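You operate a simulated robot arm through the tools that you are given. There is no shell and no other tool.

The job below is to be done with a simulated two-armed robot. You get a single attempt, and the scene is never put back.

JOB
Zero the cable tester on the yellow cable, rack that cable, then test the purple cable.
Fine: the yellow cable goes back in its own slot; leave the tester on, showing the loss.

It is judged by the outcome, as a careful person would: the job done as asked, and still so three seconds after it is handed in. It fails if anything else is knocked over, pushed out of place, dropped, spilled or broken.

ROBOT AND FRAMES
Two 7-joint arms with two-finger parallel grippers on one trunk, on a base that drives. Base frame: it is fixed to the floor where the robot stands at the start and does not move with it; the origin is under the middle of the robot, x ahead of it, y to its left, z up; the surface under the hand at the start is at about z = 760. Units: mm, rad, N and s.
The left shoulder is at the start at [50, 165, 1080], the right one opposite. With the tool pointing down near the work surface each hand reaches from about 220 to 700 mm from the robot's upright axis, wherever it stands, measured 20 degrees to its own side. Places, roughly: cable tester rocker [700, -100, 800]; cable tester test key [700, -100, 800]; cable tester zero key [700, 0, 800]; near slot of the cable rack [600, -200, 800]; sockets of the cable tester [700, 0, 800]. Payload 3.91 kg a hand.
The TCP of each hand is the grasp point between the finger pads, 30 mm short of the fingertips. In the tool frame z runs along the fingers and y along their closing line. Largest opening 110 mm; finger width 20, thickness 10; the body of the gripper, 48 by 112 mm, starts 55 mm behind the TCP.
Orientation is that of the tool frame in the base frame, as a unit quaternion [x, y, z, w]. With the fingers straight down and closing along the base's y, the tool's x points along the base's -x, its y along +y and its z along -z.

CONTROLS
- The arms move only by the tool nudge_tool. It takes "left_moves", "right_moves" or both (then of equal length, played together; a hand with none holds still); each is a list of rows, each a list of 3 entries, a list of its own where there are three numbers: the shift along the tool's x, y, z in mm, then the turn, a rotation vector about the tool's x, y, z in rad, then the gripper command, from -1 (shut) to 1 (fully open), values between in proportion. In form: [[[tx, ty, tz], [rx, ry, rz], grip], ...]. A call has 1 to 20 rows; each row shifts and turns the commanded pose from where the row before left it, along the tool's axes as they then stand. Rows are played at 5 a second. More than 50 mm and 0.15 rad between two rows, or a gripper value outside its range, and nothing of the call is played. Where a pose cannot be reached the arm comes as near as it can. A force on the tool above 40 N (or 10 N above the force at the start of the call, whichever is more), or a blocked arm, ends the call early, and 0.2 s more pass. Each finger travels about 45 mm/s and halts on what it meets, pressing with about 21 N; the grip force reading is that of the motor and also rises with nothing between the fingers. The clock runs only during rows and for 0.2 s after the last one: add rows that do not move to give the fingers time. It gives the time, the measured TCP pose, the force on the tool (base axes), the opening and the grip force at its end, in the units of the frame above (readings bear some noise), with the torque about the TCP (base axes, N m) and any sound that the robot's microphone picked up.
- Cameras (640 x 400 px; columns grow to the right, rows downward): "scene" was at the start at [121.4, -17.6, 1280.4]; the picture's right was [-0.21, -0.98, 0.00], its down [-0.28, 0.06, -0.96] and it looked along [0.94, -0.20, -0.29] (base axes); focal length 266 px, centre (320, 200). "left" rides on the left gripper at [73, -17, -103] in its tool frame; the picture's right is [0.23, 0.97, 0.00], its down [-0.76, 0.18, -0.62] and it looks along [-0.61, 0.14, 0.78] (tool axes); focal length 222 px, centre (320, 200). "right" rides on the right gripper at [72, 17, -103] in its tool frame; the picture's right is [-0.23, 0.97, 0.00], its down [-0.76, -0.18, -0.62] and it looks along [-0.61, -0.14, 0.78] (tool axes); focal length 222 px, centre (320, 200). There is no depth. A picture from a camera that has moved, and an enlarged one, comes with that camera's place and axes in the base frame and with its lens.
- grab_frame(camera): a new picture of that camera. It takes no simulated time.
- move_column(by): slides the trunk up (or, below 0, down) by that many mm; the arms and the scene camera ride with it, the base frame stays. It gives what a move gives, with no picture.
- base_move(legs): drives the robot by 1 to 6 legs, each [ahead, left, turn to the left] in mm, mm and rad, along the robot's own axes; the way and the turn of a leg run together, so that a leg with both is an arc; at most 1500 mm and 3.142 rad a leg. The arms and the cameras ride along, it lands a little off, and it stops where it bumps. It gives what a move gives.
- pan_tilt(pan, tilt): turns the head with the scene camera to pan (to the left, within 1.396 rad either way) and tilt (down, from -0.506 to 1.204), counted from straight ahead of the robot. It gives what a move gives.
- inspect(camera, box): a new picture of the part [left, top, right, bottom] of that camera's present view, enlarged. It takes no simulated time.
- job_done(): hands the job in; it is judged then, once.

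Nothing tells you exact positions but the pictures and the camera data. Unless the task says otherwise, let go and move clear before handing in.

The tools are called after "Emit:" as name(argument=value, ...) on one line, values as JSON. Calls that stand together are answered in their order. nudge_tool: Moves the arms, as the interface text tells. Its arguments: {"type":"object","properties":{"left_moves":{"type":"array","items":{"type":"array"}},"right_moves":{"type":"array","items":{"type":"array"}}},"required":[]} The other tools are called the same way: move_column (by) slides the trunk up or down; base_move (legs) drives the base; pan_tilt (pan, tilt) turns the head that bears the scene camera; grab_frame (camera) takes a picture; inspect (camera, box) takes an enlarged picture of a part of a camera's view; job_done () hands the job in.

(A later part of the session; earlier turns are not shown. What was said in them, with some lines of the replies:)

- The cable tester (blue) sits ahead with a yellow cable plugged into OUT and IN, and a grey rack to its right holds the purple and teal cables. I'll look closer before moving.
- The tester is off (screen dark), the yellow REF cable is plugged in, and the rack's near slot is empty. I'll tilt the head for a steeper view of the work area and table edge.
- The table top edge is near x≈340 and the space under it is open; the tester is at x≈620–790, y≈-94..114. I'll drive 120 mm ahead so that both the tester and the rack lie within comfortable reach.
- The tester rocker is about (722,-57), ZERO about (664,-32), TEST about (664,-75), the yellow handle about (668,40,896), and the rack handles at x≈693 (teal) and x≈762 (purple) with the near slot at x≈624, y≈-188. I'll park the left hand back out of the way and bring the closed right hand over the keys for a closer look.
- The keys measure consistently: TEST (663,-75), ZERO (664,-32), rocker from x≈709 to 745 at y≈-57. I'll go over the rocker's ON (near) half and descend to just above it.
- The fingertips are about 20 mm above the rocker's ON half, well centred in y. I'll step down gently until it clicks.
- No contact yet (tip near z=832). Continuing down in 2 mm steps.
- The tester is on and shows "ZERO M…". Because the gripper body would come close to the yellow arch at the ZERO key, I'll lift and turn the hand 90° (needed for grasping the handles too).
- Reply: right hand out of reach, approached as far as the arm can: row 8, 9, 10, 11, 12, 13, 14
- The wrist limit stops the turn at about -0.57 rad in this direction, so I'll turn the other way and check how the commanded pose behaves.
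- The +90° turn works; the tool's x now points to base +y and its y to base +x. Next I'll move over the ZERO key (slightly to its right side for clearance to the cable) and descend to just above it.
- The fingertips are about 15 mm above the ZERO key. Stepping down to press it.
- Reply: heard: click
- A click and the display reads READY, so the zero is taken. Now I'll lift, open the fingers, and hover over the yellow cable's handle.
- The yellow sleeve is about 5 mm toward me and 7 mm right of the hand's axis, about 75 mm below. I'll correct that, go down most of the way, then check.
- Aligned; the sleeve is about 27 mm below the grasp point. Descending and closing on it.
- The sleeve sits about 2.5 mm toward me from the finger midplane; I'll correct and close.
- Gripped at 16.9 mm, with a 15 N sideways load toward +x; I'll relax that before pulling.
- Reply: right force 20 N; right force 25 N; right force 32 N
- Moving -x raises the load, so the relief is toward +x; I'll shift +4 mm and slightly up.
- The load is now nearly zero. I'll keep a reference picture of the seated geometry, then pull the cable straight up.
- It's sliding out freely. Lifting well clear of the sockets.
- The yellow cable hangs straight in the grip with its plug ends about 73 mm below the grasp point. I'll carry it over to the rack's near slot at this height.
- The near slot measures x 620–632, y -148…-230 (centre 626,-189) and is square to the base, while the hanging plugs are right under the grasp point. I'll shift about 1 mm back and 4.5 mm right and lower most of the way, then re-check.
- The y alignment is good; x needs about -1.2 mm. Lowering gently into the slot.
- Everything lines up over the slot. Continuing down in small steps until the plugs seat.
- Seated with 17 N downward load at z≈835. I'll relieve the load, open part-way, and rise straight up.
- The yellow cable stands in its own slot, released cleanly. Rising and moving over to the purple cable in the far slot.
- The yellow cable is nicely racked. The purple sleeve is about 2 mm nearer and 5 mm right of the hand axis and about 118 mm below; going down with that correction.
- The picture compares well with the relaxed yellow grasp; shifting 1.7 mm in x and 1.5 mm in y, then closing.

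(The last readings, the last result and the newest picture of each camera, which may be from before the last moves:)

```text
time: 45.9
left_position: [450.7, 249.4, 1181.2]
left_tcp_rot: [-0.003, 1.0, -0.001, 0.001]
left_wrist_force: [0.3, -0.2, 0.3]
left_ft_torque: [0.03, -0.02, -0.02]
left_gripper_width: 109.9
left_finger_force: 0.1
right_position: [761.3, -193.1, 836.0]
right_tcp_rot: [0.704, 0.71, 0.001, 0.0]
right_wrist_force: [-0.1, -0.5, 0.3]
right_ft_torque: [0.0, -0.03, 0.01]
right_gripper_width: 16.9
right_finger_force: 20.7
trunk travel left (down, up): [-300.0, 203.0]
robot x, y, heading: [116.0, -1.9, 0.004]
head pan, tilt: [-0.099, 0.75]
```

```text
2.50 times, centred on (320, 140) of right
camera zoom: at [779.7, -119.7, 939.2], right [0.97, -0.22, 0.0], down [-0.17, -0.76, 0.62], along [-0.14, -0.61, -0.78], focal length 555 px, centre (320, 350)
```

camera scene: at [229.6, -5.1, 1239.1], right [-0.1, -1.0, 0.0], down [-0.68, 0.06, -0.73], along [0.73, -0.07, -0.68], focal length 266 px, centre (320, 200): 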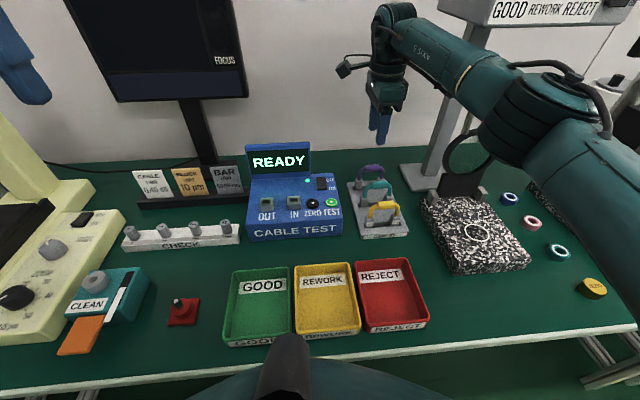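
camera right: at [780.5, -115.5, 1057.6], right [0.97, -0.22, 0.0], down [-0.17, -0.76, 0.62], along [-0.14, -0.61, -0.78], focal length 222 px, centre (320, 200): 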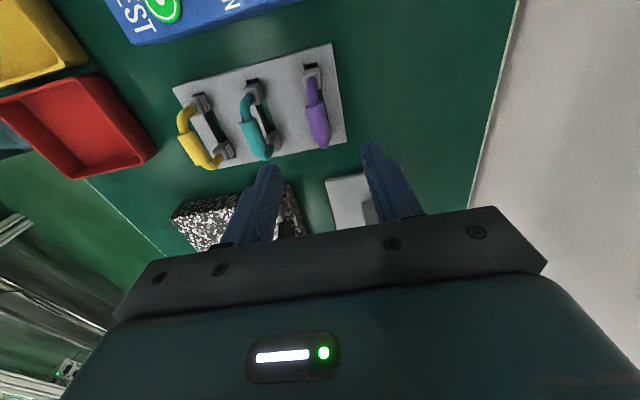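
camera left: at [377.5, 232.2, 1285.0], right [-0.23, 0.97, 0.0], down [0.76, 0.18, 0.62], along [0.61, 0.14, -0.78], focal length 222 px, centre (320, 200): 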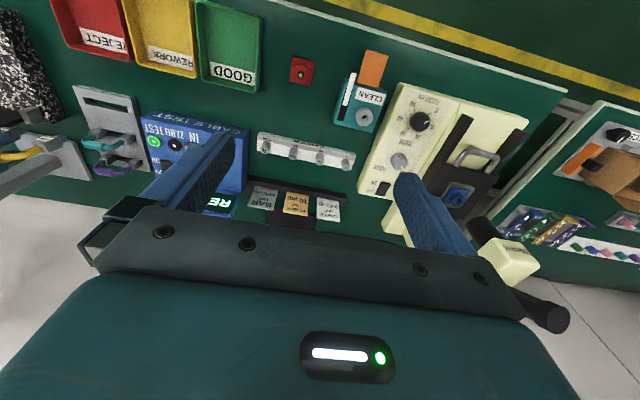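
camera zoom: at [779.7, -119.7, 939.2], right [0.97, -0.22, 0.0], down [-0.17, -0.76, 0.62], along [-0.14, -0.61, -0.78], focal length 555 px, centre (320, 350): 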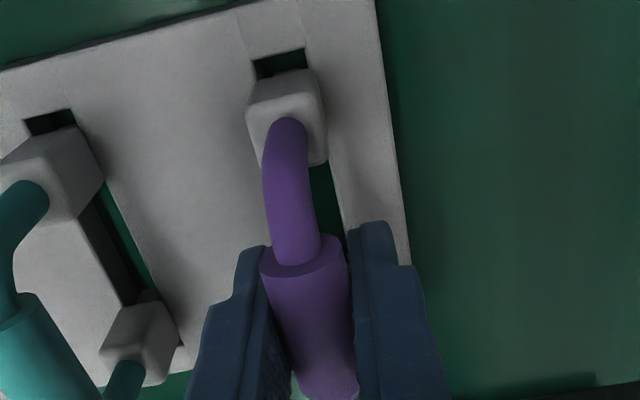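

Gripped with no side load. Lifting straight up out of the slot.

Emit:
nudge_tool(right_moves=[[[0, 0, -4], [0, 0, 0], -1], [[0, 0, -4], [0, 0, 0], -1], [[0, 0, -6], [0, 0, 0], -1], [[0, 0, -10], [0, 0, 0], -1], [[0, 0, -20], [0, 0, 0], -1], [[0, 0, -40], [0, 0, 0], -1], [[0, 0, -40], [0, 0, 0], -1], [[0, 0, -41], [0, 0, 0], -1], [[0, 0, 0], [0, 0, 0], -1]])

Emit:
grab_frame(camera="scene")

Emit:
inspect(camera="right", box=[200, 60, 440, 220])

```text
time: 47.9
left_position: [450.6, 249.3, 1181.6]
left_tcp_rot: [-0.003, 1.0, 0.0, -0.001]
left_wrist_force: [0.2, 0.9, -0.2]
left_ft_torque: [0.0, 0.01, 0.0]
left_gripper_width: 110.0
left_finger_force: 0.1
right_position: [762.0, -193.3, 1005.6]
right_tcp_rot: [0.705, 0.709, 0.0, 0.0]
right_wrist_force: [-0.2, -0.1, -0.8]
right_ft_torque: [0.0, 0.01, 0.01]
right_gripper_width: 16.9
right_finger_force: 21.9
trunk travel left (down, up): [-300.0, 203.0]
robot x, y, heading: [115.5, 1.2, 0.003]
head pan, tilt: [-0.099, 0.75]
```

```text
taken
camera scene: at [229.8, -5.4, 1239.1], right [-0.1, -1.0, 0.0], down [-0.68, 0.07, -0.73], along [0.73, -0.07, -0.68], focal length 266 px, centre (320, 200)
```

scene: 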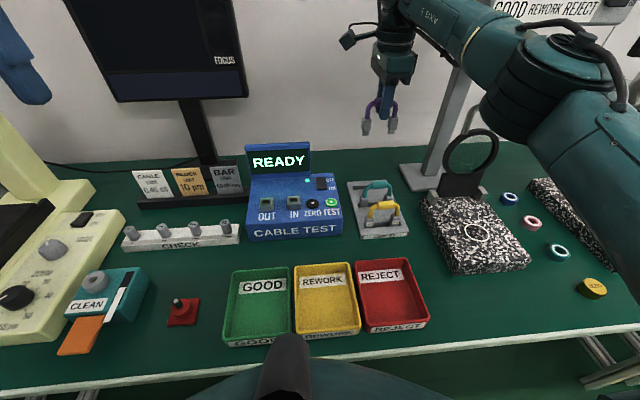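

```text
2.50 times, centred on (320, 140) of right
camera zoom: at [779.1, -120.5, 1108.4], right [0.97, -0.22, 0.0], down [-0.17, -0.76, 0.62], along [-0.14, -0.61, -0.78], focal length 555 px, centre (320, 350)
```

zoom: 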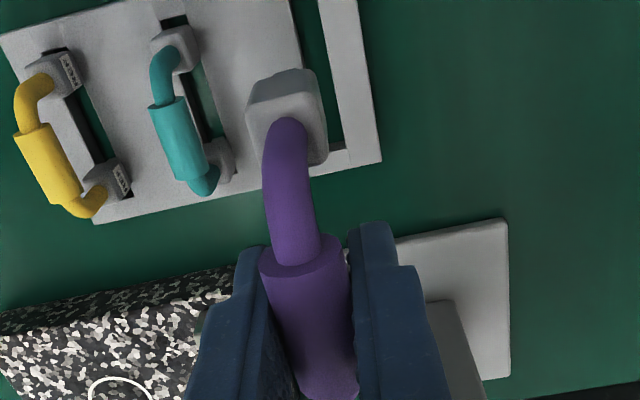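

The purple cable hangs the same way the yellow one did. By dead reckoning the seated position is 231 mm left and 97 mm back; I'll go there at this height and compare with the earlier view.

Emit:
nudge_tool(right_moves=[[[33, -13.9, 0], [0, 0, 0], -1], [[33, -13.9, 0], [0, 0, 0], -1], [[33, -13.9, 0], [0, 0, 0], -1], [[33, -13.9, 0], [0, 0, 0], -1], [[33, -13.9, 0], [0, 0, 0], -1], [[33, -13.9, 0], [0, 0, 0], -1], [[33, -13.8, 0], [0, 0, 0], -1], [[0, 0, 0], [0, 0, 0], -1], [[0, 0, 0], [0, 0, 0], -1]])

Emit:
inspect(camera="right", box=[200, 60, 440, 220])

Emit:
inspect(camera="scene", box=[230, 110, 420, 230])

```text
time: 49.9
left_position: [450.8, 249.9, 1181.7]
left_tcp_rot: [-0.003, 1.0, 0.0, 0.0]
left_wrist_force: [-0.8, -0.3, 0.5]
left_ft_torque: [0.01, 0.03, -0.02]
left_gripper_width: 110.3
left_finger_force: 0.0
right_position: [662.9, 40.0, 1003.8]
right_tcp_rot: [0.706, 0.708, 0.001, 0.001]
right_wrist_force: [0.4, 0.2, -0.2]
right_ft_torque: [-0.04, -0.05, 0.03]
right_gripper_width: 17.0
right_finger_force: 20.9
trunk travel left (down, up): [-300.0, 203.0]
robot x, y, heading: [120.1, -0.6, 0.003]
head pan, tilt: [-0.099, 0.75]
```

```text
2.50 times, centred on (320, 140) of right
camera zoom: at [680.3, 112.5, 1105.9], right [0.97, -0.22, 0.0], down [-0.17, -0.76, 0.62], along [-0.14, -0.61, -0.78], focal length 555 px, centre (320, 350)
```

zoom: 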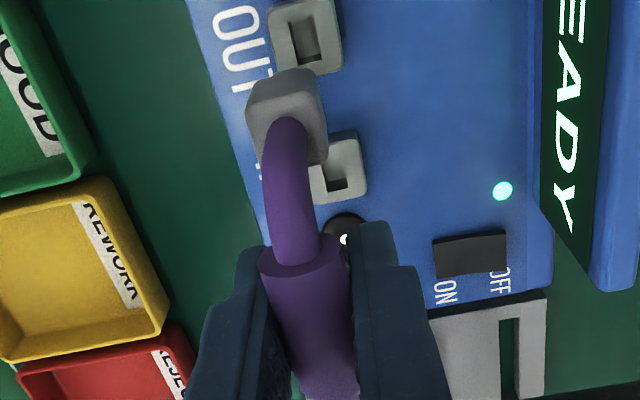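

```text
3.33 times, centred on (325, 170) of scene
camera zoom: at [229.7, -5.1, 1239.1], right [-0.1, -1.0, 0.0], down [-0.68, 0.06, -0.73], along [0.73, -0.07, -0.68], focal length 887 px, centre (303, 300)
```

zoom: 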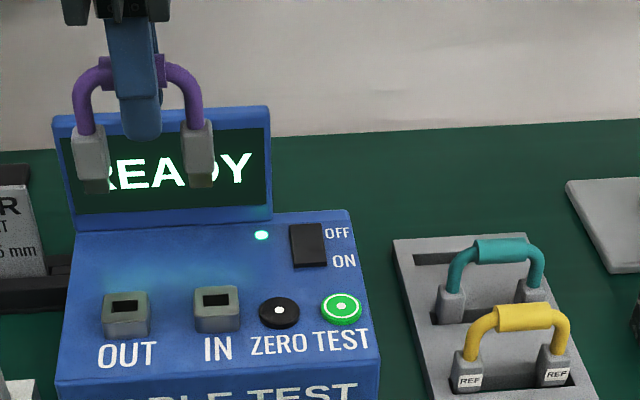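

The socket openings are visible ahead. I'll lower until the plug ends are about 15 mm above the sockets and check alignment there.

Emit:
nudge_tool(right_moves=[[[0, 0, 30], [0, 0, 0], -1], [[0, 0, 25], [0, 0, 0], -1], [[0, 0, 20], [0, 0, 0], -1], [[0, 0, 0], [0, 0, 0], -1], [[0, 0, 0], [0, 0, 0], -1], [[0, 0, 0], [0, 0, 0], -1]])

Emit:
inspect(camera="right", box=[200, 60, 440, 220])

Emit:
inspect(camera="scene", box=[230, 130, 330, 220])

```text
time: 51.3
left_position: [452.0, 249.8, 1182.0]
left_tcp_rot: [-0.002, 1.0, 0.0, 0.001]
left_wrist_force: [-0.3, 0.1, -0.1]
left_ft_torque: [0.01, 0.02, -0.02]
left_gripper_width: 110.1
left_finger_force: 0.0
right_position: [664.9, 38.4, 924.7]
right_tcp_rot: [0.706, 0.709, 0.0, 0.0]
right_wrist_force: [0.1, 0.2, 0.0]
right_ft_torque: [0.03, 0.02, 0.05]
right_gripper_width: 16.9
right_finger_force: 20.5
trunk travel left (down, up): [-300.0, 203.0]
robot x, y, heading: [115.2, 5.3, 0.005]
head pan, tilt: [-0.099, 0.75]
```

```text
2.50 times, centred on (320, 140) of right
camera zoom: at [682.6, 111.8, 1028.3], right [0.97, -0.22, 0.0], down [-0.17, -0.76, 0.62], along [-0.14, -0.61, -0.78], focal length 555 px, centre (320, 350)
```

zoom: 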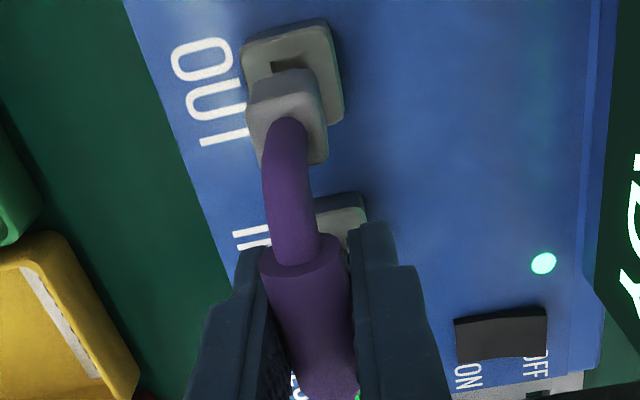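

```text
4.44 times, centred on (280, 175) of scene
camera zoom: at [229.7, -5.2, 1239.1], right [-0.1, -1.0, 0.0], down [-0.68, 0.06, -0.73], along [0.73, -0.07, -0.68], focal length 1183 px, centre (498, 311)
```

zoom: 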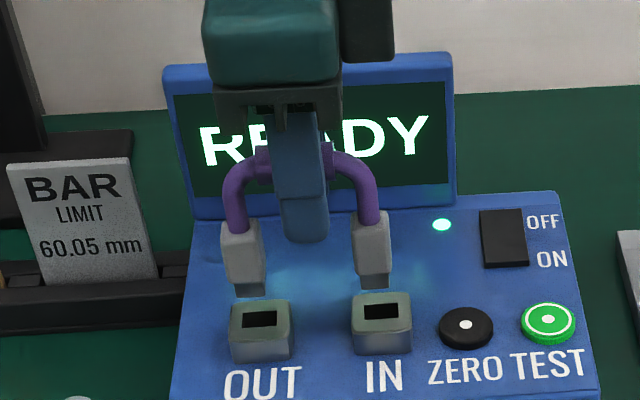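

Both views say the plugs are about 1.4 mm too far left of the holes. Correcting that and lowering to just above the sockets.

Emit:
nudge_tool(right_moves=[[[-1.4, 0.3, 0], [0, 0, 0], -1], [[0, 0, 5], [0, 0, 0], -1], [[0, 0, 5], [0, 0, 0], -1], [[0, 0, 0], [0, 0, 0], -1], [[0, 0, 0], [0, 0, 0], -1]])

Emit:
inspect(camera="right", box=[260, 60, 380, 150])

Emit:
inspect(camera="scene", box=[250, 160, 330, 215])

```text
time: 52.5
left_position: [451.8, 250.6, 1181.1]
left_tcp_rot: [-0.003, 1.0, 0.0, 0.0]
left_wrist_force: [0.3, -1.3, -0.2]
left_ft_torque: [-0.02, -0.01, 0.0]
left_gripper_width: 110.2
left_finger_force: 0.2
right_position: [665.0, 37.6, 916.3]
right_tcp_rot: [0.705, 0.709, 0.001, 0.0]
right_wrist_force: [-0.1, 0.1, -0.8]
right_ft_torque: [0.01, 0.0, 0.01]
right_gripper_width: 16.8
right_finger_force: 20.4
trunk travel left (down, up): [-300.0, 203.0]
robot x, y, heading: [115.8, -4.0, 0.001]
head pan, tilt: [-0.099, 0.75]
```

```text
4.44 times, centred on (320, 105) of right
camera zoom: at [682.3, 110.1, 1018.7], right [0.97, -0.22, 0.0], down [-0.17, -0.76, 0.62], along [-0.14, -0.61, -0.78], focal length 987 px, centre (320, 622)
```

zoom: 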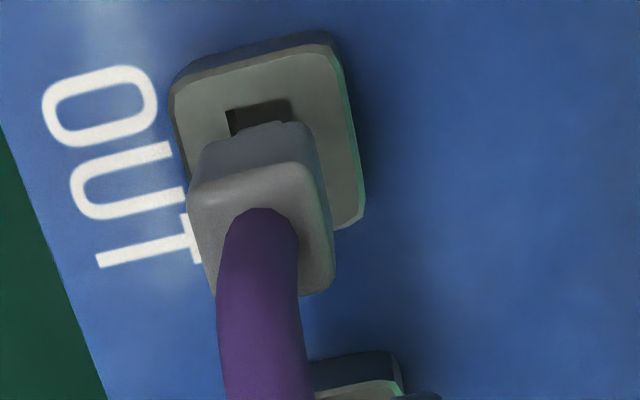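

```text
7.27 times, centred on (290, 188) of scene
camera zoom: at [229.7, -5.2, 1239.1], right [-0.1, -1.0, 0.0], down [-0.68, 0.06, -0.73], along [0.73, -0.07, -0.68], focal length 1936 px, centre (538, 291)
```

zoom: 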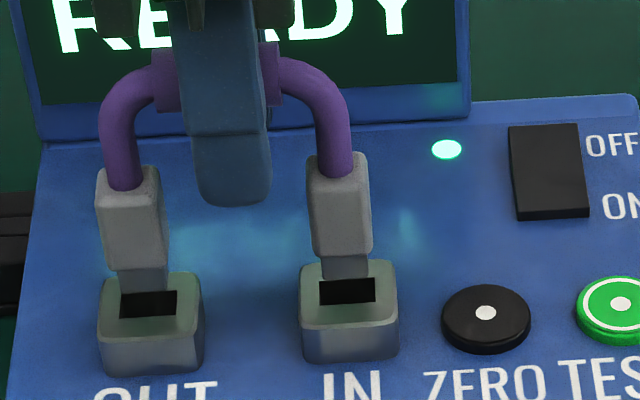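

Emit:
inspect(camera="right", box=[285, 65, 345, 110])

Emit:
inspect(camera="scene", box=[255, 180, 305, 212])

```text
8.89 times, centred on (315, 88) of right
camera zoom: at [682.3, 110.1, 1018.7], right [0.97, -0.22, 0.0], down [-0.17, -0.76, 0.62], along [-0.14, -0.61, -0.78], focal length 1974 px, centre (364, 1200)
```

zoom: 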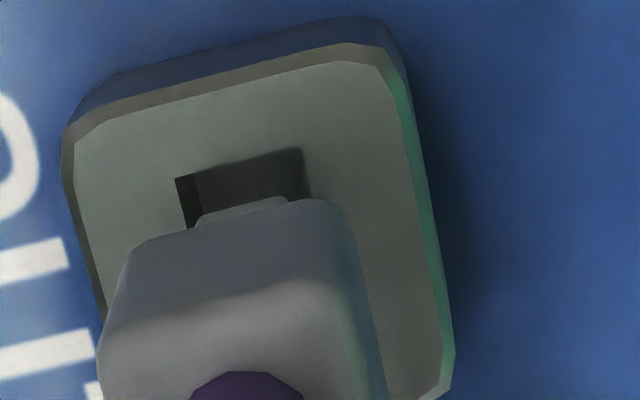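

```text
12.50 times, centred on (280, 196) of scene
camera zoom: at [229.7, -5.2, 1239.1], right [-0.1, -1.0, 0.0], down [-0.68, 0.06, -0.73], along [0.73, -0.07, -0.68], focal length 3327 px, centre (820, 250)
```

zoom: 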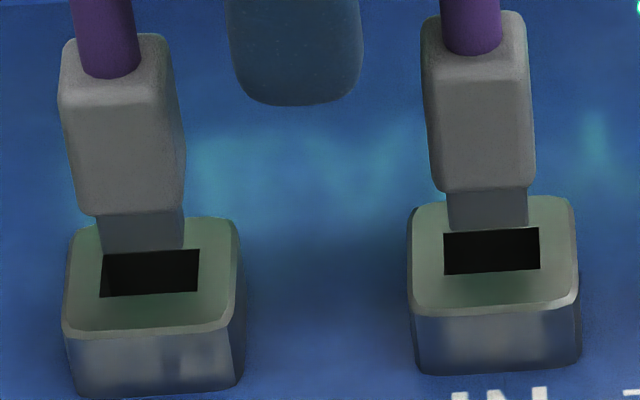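

At high zoom, both insert tips are centred over their holes to within about 0.5 mm in x and y. Lowering to insert.

Emit:
nudge_tool(right_moves=[[[0, 0, 3], [0, 0, 0], -1], [[0, 0, 3], [0, 0, 0], -1], [[0, 0, 2], [0, 0, 0], -1], [[0, 0, 2], [0, 0, 0], -1], [[0, 0, 2], [0, 0, 0], -1], [[0, 0, 0], [0, 0, 0], -1]])

Emit:
inspect(camera="scene", box=[250, 160, 330, 215])

```text
time: 53.9
left_position: [450.8, 250.8, 1181.1]
left_tcp_rot: [-0.004, 1.0, 0.001, 0.0]
left_wrist_force: [-0.5, 0.3, 0.1]
left_ft_torque: [0.04, 0.02, -0.03]
left_gripper_width: 110.0
left_finger_force: 0.0
right_position: [663.5, 36.9, 903.7]
right_tcp_rot: [0.705, 0.709, 0.0, 0.0]
right_wrist_force: [0.5, 0.4, -0.2]
right_ft_torque: [0.0, 0.02, 0.01]
right_gripper_width: 17.0
right_finger_force: 21.1
trunk travel left (down, up): [-300.0, 203.0]
robot x, y, heading: [119.7, 0.8, -0.001]
head pan, tilt: [-0.099, 0.75]
```

```text
7.27 times, centred on (290, 188) of scene
camera zoom: at [229.7, -5.2, 1239.1], right [-0.1, -1.0, 0.0], down [-0.68, 0.06, -0.73], along [0.73, -0.07, -0.68], focal length 1936 px, centre (538, 291)
```

zoom: 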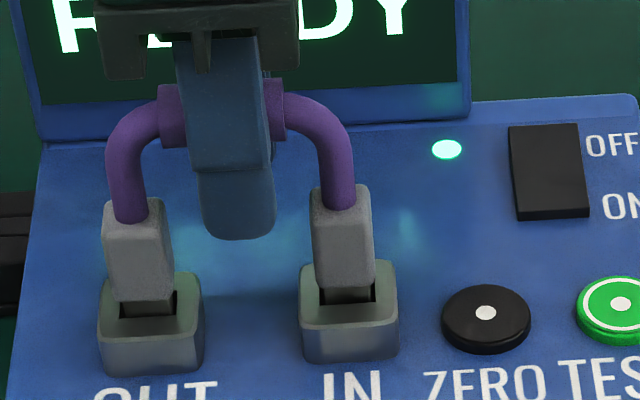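

The tips are inside the sockets with no resistance. Continuing down to full seating.

Emit:
nudge_tool(right_moves=[[[0, 0, 2], [0, 0, 0], -1], [[0, 0, 2], [0, 0, 0], -1], [[0, 0, 1.5], [0, 0, 0], -1], [[0, 0, 1.5], [0, 0, 0], -1], [[0, 0, 1], [0, 0, 0], -1], [[0, 0, 0], [0, 0, 0], -1]])

Emit:
inspect(camera="scene", box=[250, 160, 330, 215])

```text
time: 55.3
left_position: [451.5, 250.5, 1181.8]
left_tcp_rot: [-0.003, 1.0, 0.0, 0.001]
left_wrist_force: [0.4, 0.0, -0.3]
left_ft_torque: [0.0, 0.0, 0.0]
left_gripper_width: 110.2
left_finger_force: 0.1
right_position: [664.8, 35.5, 896.7]
right_tcp_rot: [0.705, 0.709, 0.0, 0.0]
right_wrist_force: [0.5, 0.0, 2.3]
right_ft_torque: [-0.04, 0.0, -0.01]
right_gripper_width: 17.0
right_finger_force: 20.4
trunk travel left (down, up): [-300.0, 203.0]
robot x, y, heading: [120.4, -3.7, 0.004]
head pan, tilt: [-0.099, 0.75]
```

```text
7.27 times, centred on (290, 188) of scene
camera zoom: at [229.6, -5.1, 1239.2], right [-0.1, -1.0, 0.0], down [-0.68, 0.06, -0.73], along [0.73, -0.07, -0.68], focal length 1936 px, centre (538, 291)
```

zoom: 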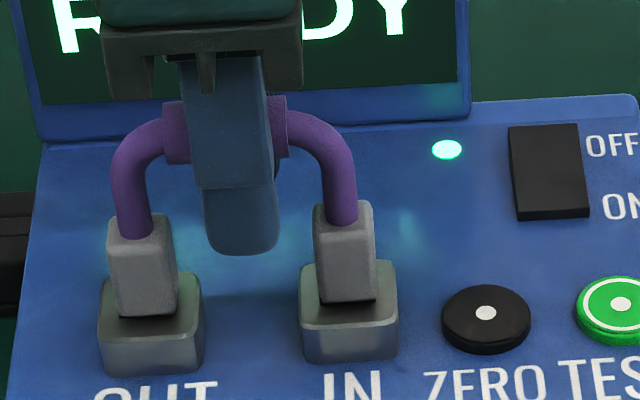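

Contact is beginning (2.3 N). A little more push to be sure it's fully home.

Emit:
nudge_tool(right_moves=[[[0, 0, 1], [0, 0, 0], -1], [[0, 0, 1], [0, 0, 0], -1], [[0, 0, 1], [0, 0, 0], -1], [[0, 0, 0], [0, 0, 0], -1]])

Emit:
inspect(camera="scene", box=[250, 160, 330, 215])

```text
time: 56.3
left_position: [449.2, 248.6, 1182.4]
left_tcp_rot: [-0.002, 1.0, -0.001, 0.002]
left_wrist_force: [0.4, 0.2, 0.0]
left_ft_torque: [0.0, -0.03, -0.01]
left_gripper_width: 109.9
left_finger_force: 0.0
right_position: [664.4, 36.1, 896.1]
right_tcp_rot: [0.706, 0.709, 0.002, 0.0]
right_wrist_force: [4.7, 4.2, 18.0]
right_ft_torque: [0.0, 0.03, 0.01]
right_gripper_width: 17.1
right_finger_force: 20.9
trunk travel left (down, up): [-300.0, 203.0]
robot x, y, heading: [118.0, -1.0, 0.001]
head pan, tilt: [-0.099, 0.75]
```

```text
7.27 times, centred on (290, 188) of scene
camera zoom: at [228.7, -5.0, 1239.3], right [-0.1, -1.0, 0.0], down [-0.68, 0.06, -0.73], along [0.73, -0.07, -0.68], focal length 1936 px, centre (538, 291)
```

zoom: 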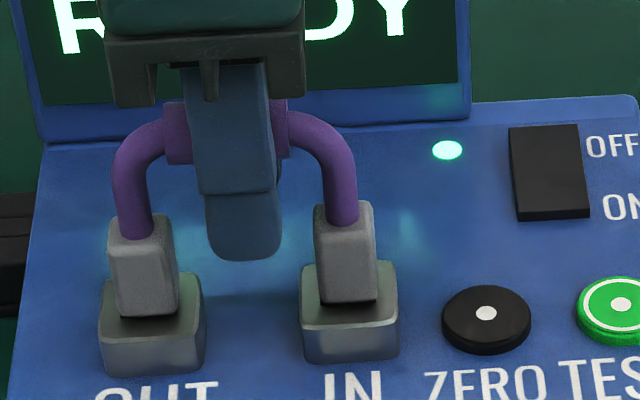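

Fully seated (18 N, z≈896, as the yellow was). I'll relieve the push, open and rise.

Emit:
nudge_tool(right_moves=[[[0, 0, -1.5], [0, 0, 0], -1], [[0, 0, -1], [0, 0, 0], -1], [[0, 0, 0], [0, 0, 0], -0.5], [[0, 0, 0], [0, 0, 0], -0.1], [[0, 0, 0], [0, 0, 0], -0.1], [[0, 0, 0], [0, 0, 0], -0.1], [[0, 0, -15], [0, 0, 0], -0.1], [[0, 0, -30], [0, 0, 0], -0.1], [[0, 0, -40], [0, 0, 0], -0.1], [[0, 0, 0], [0, 0, 0], -0.1]])

Emit:
inspect(camera="scene", box=[230, 120, 420, 240])

Emit:
grab_frame(camera="right")

```text
time: 58.5
left_position: [450.3, 248.3, 1181.9]
left_tcp_rot: [-0.002, 1.0, 0.0, 0.0]
left_wrist_force: [0.0, -0.3, -0.1]
left_ft_torque: [-0.01, 0.03, 0.01]
left_gripper_width: 109.8
left_finger_force: 0.1
right_position: [667.9, 36.5, 979.4]
right_tcp_rot: [0.706, 0.708, 0.0, 0.0]
right_wrist_force: [0.4, 0.0, 0.5]
right_ft_torque: [0.0, -0.03, -0.01]
right_gripper_width: 49.5
right_finger_force: 0.0
trunk travel left (down, up): [-300.0, 203.0]
robot x, y, heading: [119.2, -1.7, 0.001]
head pan, tilt: [-0.099, 0.75]
```

```text
3.33 times, centred on (325, 180) of scene
camera zoom: at [229.7, -5.2, 1239.1], right [-0.1, -1.0, 0.0], down [-0.68, 0.06, -0.73], along [0.73, -0.07, -0.68], focal length 887 px, centre (303, 267)
```

zoom: 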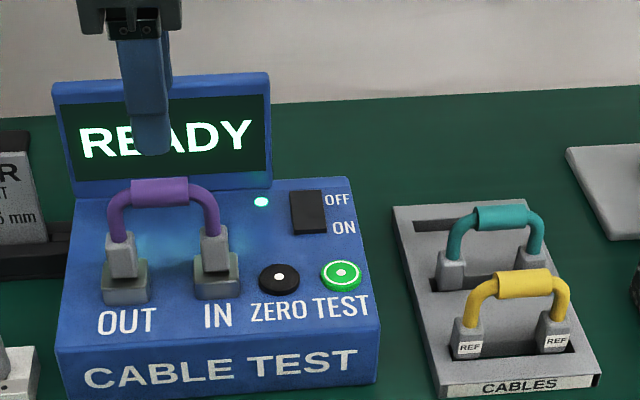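

```text
taken
camera right: at [685.1, 109.4, 1082.7], right [0.97, -0.22, 0.0], down [-0.17, -0.76, 0.62], along [-0.14, -0.61, -0.78], focal length 222 px, centre (320, 200)
```

right: 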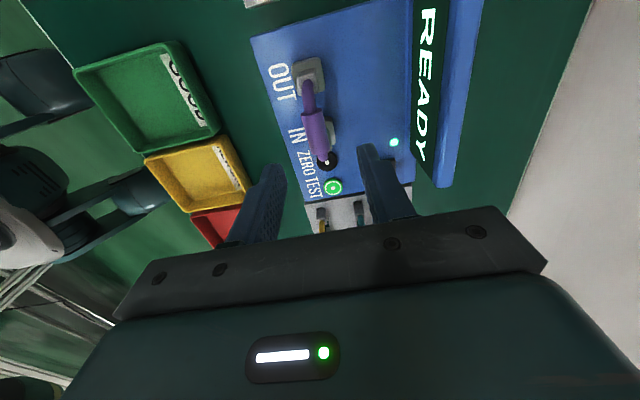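

The purple cable is plugged into OUT and IN, and the hand is clear. Now closing the gripper and moving over the TEST key.

Emit:
nudge_tool(right_moves=[[[-28, -0.5, 0], [0, 0, 0], -0.5], [[-28, -0.5, 0], [0, 0, 0], -1], [[-28, 0, 0], [0, 0, 0], -1], [[-28, 0, 0], [0, 0, 0], -1], [[0, 0, 35], [0, 0, 0], -1], [[0, 0, 35], [0, 0, 0], -1], [[0, 0, 35], [0, 0, 0], -1], [[0, 0, 6], [0, 0, 0], -1], [[0, 0, 0], [0, 0, 0], -1], [[0, 0, 0], [0, 0, 0], -1]])

Emit:
inspect(camera="right", box=[230, 80, 410, 200])

Emit:
inspect(camera="scene", box=[230, 120, 420, 240])

```text
time: 60.7
left_position: [450.1, 249.5, 1181.4]
left_tcp_rot: [-0.002, 1.0, 0.0, 0.001]
left_wrist_force: [0.2, 0.4, 0.4]
left_ft_torque: [0.0, 0.0, 0.01]
left_gripper_width: 109.9
left_finger_force: 0.0
right_position: [665.9, -75.0, 868.6]
right_tcp_rot: [0.706, 0.708, -0.001, -0.001]
right_wrist_force: [0.1, 0.0, 0.2]
right_ft_torque: [0.01, 0.01, 0.03]
right_gripper_width: 0.0
right_finger_force: 20.7
trunk travel left (down, up): [-300.0, 203.0]
robot x, y, heading: [118.0, 0.6, 0.001]
head pan, tilt: [-0.099, 0.75]
```

```text
3.33 times, centred on (320, 140) of right
camera zoom: at [682.4, -2.2, 970.8], right [0.97, -0.22, 0.0], down [-0.17, -0.76, 0.62], along [-0.14, -0.61, -0.78], focal length 740 px, centre (320, 400)
```

zoom: 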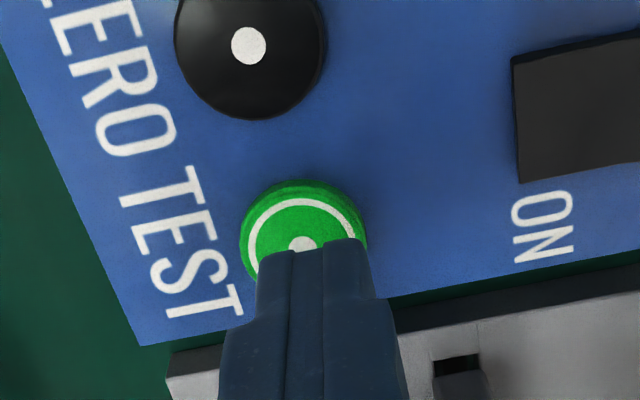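

```text
3.33 times, centred on (325, 180) of scene
camera zoom: at [229.7, -5.2, 1239.1], right [-0.1, -1.0, 0.0], down [-0.68, 0.06, -0.73], along [0.73, -0.07, -0.68], focal length 887 px, centre (303, 267)
```

zoom: 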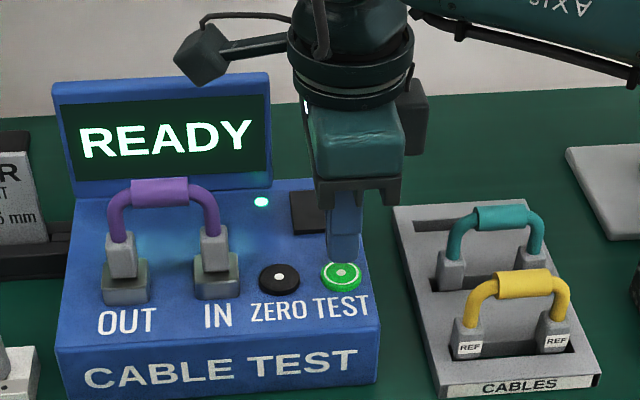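

Centred over TEST. Pressing down until it clicks.

Emit:
nudge_tool(right_moves=[[[0, -2, 5], [0, 0, 0], -1], [[0, 0, 5], [0, 0, 0], -1], [[0, 0, 3], [0, 0, 0], -1], [[0, 0, 2], [0, 0, 0], -1], [[0, 0, 2], [0, 0, 0], -1], [[0, 0, 1.5], [0, 0, 0], -1], [[0, 0, 0], [0, 0, 0], -1]])

Emit:
inspect(camera="scene", box=[230, 120, 420, 240])

```text
time: 62.3
left_position: [450.5, 250.1, 1181.0]
left_tcp_rot: [-0.002, 1.0, -0.001, 0.0]
left_wrist_force: [-0.4, 0.7, 0.4]
left_ft_torque: [0.0, -0.02, 0.03]
left_gripper_width: 110.1
left_finger_force: 0.0
right_position: [662.4, -73.7, 851.7]
right_tcp_rot: [0.706, 0.708, 0.0, 0.0]
right_wrist_force: [-0.2, -2.0, 3.4]
right_ft_torque: [-0.05, 0.0, -0.02]
right_gripper_width: 0.1
right_finger_force: 20.6
trunk travel left (down, up): [-300.0, 203.0]
robot x, y, heading: [120.0, 3.1, -0.0]
head pan, tilt: [-0.099, 0.75]
heard: click
```

```text
3.33 times, centred on (325, 180) of scene
camera zoom: at [229.3, -5.3, 1239.2], right [-0.1, -1.0, 0.0], down [-0.68, 0.07, -0.73], along [0.73, -0.07, -0.68], focal length 887 px, centre (303, 267)
```

zoom: 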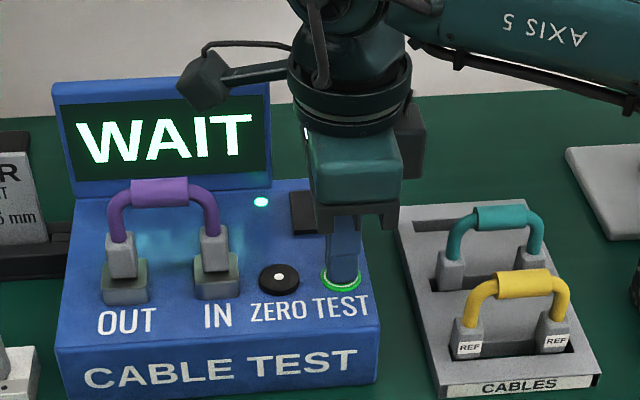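

A click and the display says WAIT. I'll lift off the key and wait for the result.

Emit:
nudge_tool(right_moves=[[[0, 0, -15], [0, 0, 0], -1], [[0, 0, -35], [0, 0, 0], -1], [[0, 0, -45], [0, 0, 0], -1], [[0, 0, -45], [0, 0, 0], -1], [[0, 0, 0], [0, 0, 0], -1], [[0, 0, 0], [0, 0, 0], -1], [[0, 0, 0], [0, 0, 0], -1], [[0, 0, 0], [0, 0, 0], -1], [[0, 0, 0], [0, 0, 0], -1], [[0, 0, 0], [0, 0, 0], -1], [[0, 0, 0], [0, 0, 0], -1], [[0, 0, 0], [0, 0, 0], -1]])

Emit:
inspect(camera="scene", box=[230, 120, 420, 240])

```text
time: 64.9
left_position: [450.8, 250.3, 1181.8]
left_tcp_rot: [-0.003, 1.0, 0.0, 0.001]
left_wrist_force: [-1.2, 0.0, -0.2]
left_ft_torque: [0.02, 0.02, 0.02]
left_gripper_width: 110.1
left_finger_force: 0.0
right_position: [664.9, -76.5, 993.9]
right_tcp_rot: [0.706, 0.708, 0.001, 0.001]
right_wrist_force: [0.0, 1.0, 0.4]
right_ft_torque: [-0.02, 0.01, -0.01]
right_gripper_width: 0.1
right_finger_force: 21.2
trunk travel left (down, up): [-300.0, 203.0]
robot x, y, heading: [118.8, 1.0, 0.004]
head pan, tilt: [-0.099, 0.75]
```

```text
3.33 times, centred on (325, 180) of scene
camera zoom: at [229.7, -5.2, 1239.1], right [-0.1, -1.0, 0.0], down [-0.68, 0.06, -0.73], along [0.73, -0.07, -0.68], focal length 887 px, centre (303, 267)
```

zoom: 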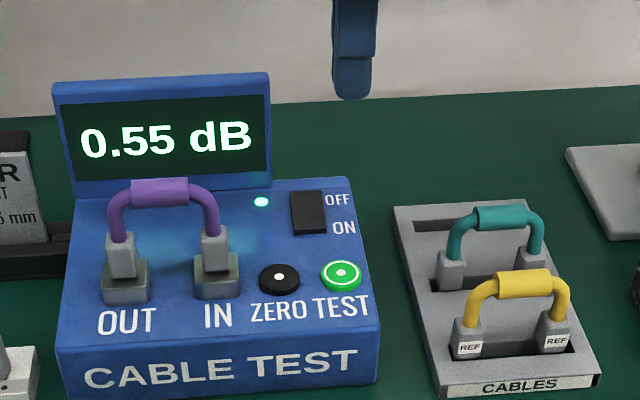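

The tester shows 0.55 dB. I'll move the hand well clear and check that the reading and everything else stays as it should.

Emit:
nudge_tool(right_moves=[[[0, 0, -45], [0, 0, 0], -1], [[0, 0, -45], [0, 0, 0], -1], [[-25, -30, 0], [0, 0, 0], -1], [[-25, -30, 0], [0, 0, 0], -1], [[-25, -30, 0], [0, 0, 0], -1], [[-25, -30, 0], [0, 0, 0], -1], [[0, 0, 0], [0, 0, 0], -1], [[0, 0, 0], [0, 0, 0], -1], [[0, 0, 0], [0, 0, 0], -1], [[0, 0, 0], [0, 0, 0], -1], [[0, 0, 0], [0, 0, 0], -1], [[0, 0, 0], [0, 0, 0], -1]])

Emit:
grab_frame(camera="scene")

Emit:
inspect(camera="scene", box=[230, 120, 420, 240])

```text
time: 67.5
left_position: [451.2, 248.7, 1182.9]
left_tcp_rot: [-0.002, 1.0, 0.0, 0.001]
left_wrist_force: [-0.2, -0.4, -0.5]
left_ft_torque: [0.02, 0.01, 0.01]
left_gripper_width: 110.0
left_finger_force: 0.1
right_position: [543.3, -178.5, 1079.0]
right_tcp_rot: [0.706, 0.708, -0.001, 0.0]
right_wrist_force: [-0.2, 1.1, 1.1]
right_ft_torque: [0.0, 0.02, 0.01]
right_gripper_width: 0.2
right_finger_force: 20.8
trunk travel left (down, up): [-300.0, 203.0]
robot x, y, heading: [118.3, -0.8, 0.004]
head pan, tilt: [-0.099, 0.75]
```

```text
taken
camera scene: at [229.7, -5.2, 1239.1], right [-0.1, -1.0, 0.0], down [-0.68, 0.06, -0.73], along [0.73, -0.07, -0.68], focal length 266 px, centre (320, 200)
```

scene: 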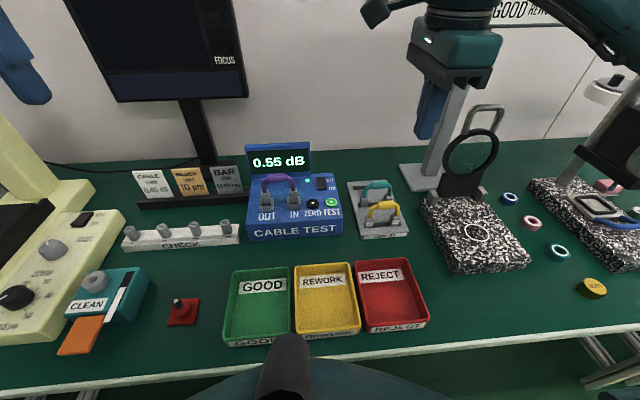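

```text
3.33 times, centred on (325, 180) of scene
camera zoom: at [229.7, -5.2, 1239.1], right [-0.1, -1.0, 0.0], down [-0.68, 0.06, -0.73], along [0.73, -0.07, -0.68], focal length 887 px, centre (303, 267)
```

zoom: 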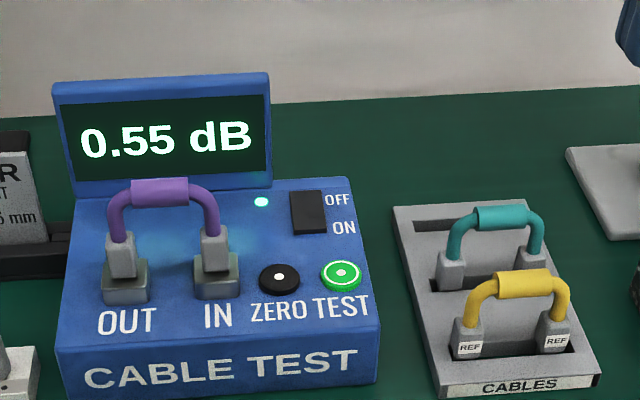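

The tester is on and holds 0.55 dB with the purple cable plugged in. The yellow cable is in its own slot, the rest of the bench looks untouched, and both hands are clear. Handing in.

Emit:
job_done()

```text
The job is handed in.
```

The purple cable tested at a loss of **0.55 dB**, which is over the 0.40 dB limit on the bench's cable card.

- **Zero:** I switched the tester on and pressed ZERO with the yellow cable plugged in. It clicked and showed READY.
- **Yellow cable:** it is back in its own slot, the near one, and fully seated.
- **Purple cable:** it is seated in OUT and IN. I pressed TEST and the reading came up.
- **As left:** the tester is on and still showing 0.55 dB, with both hands clear. I saw nothing else moved or knocked over in the last picture.
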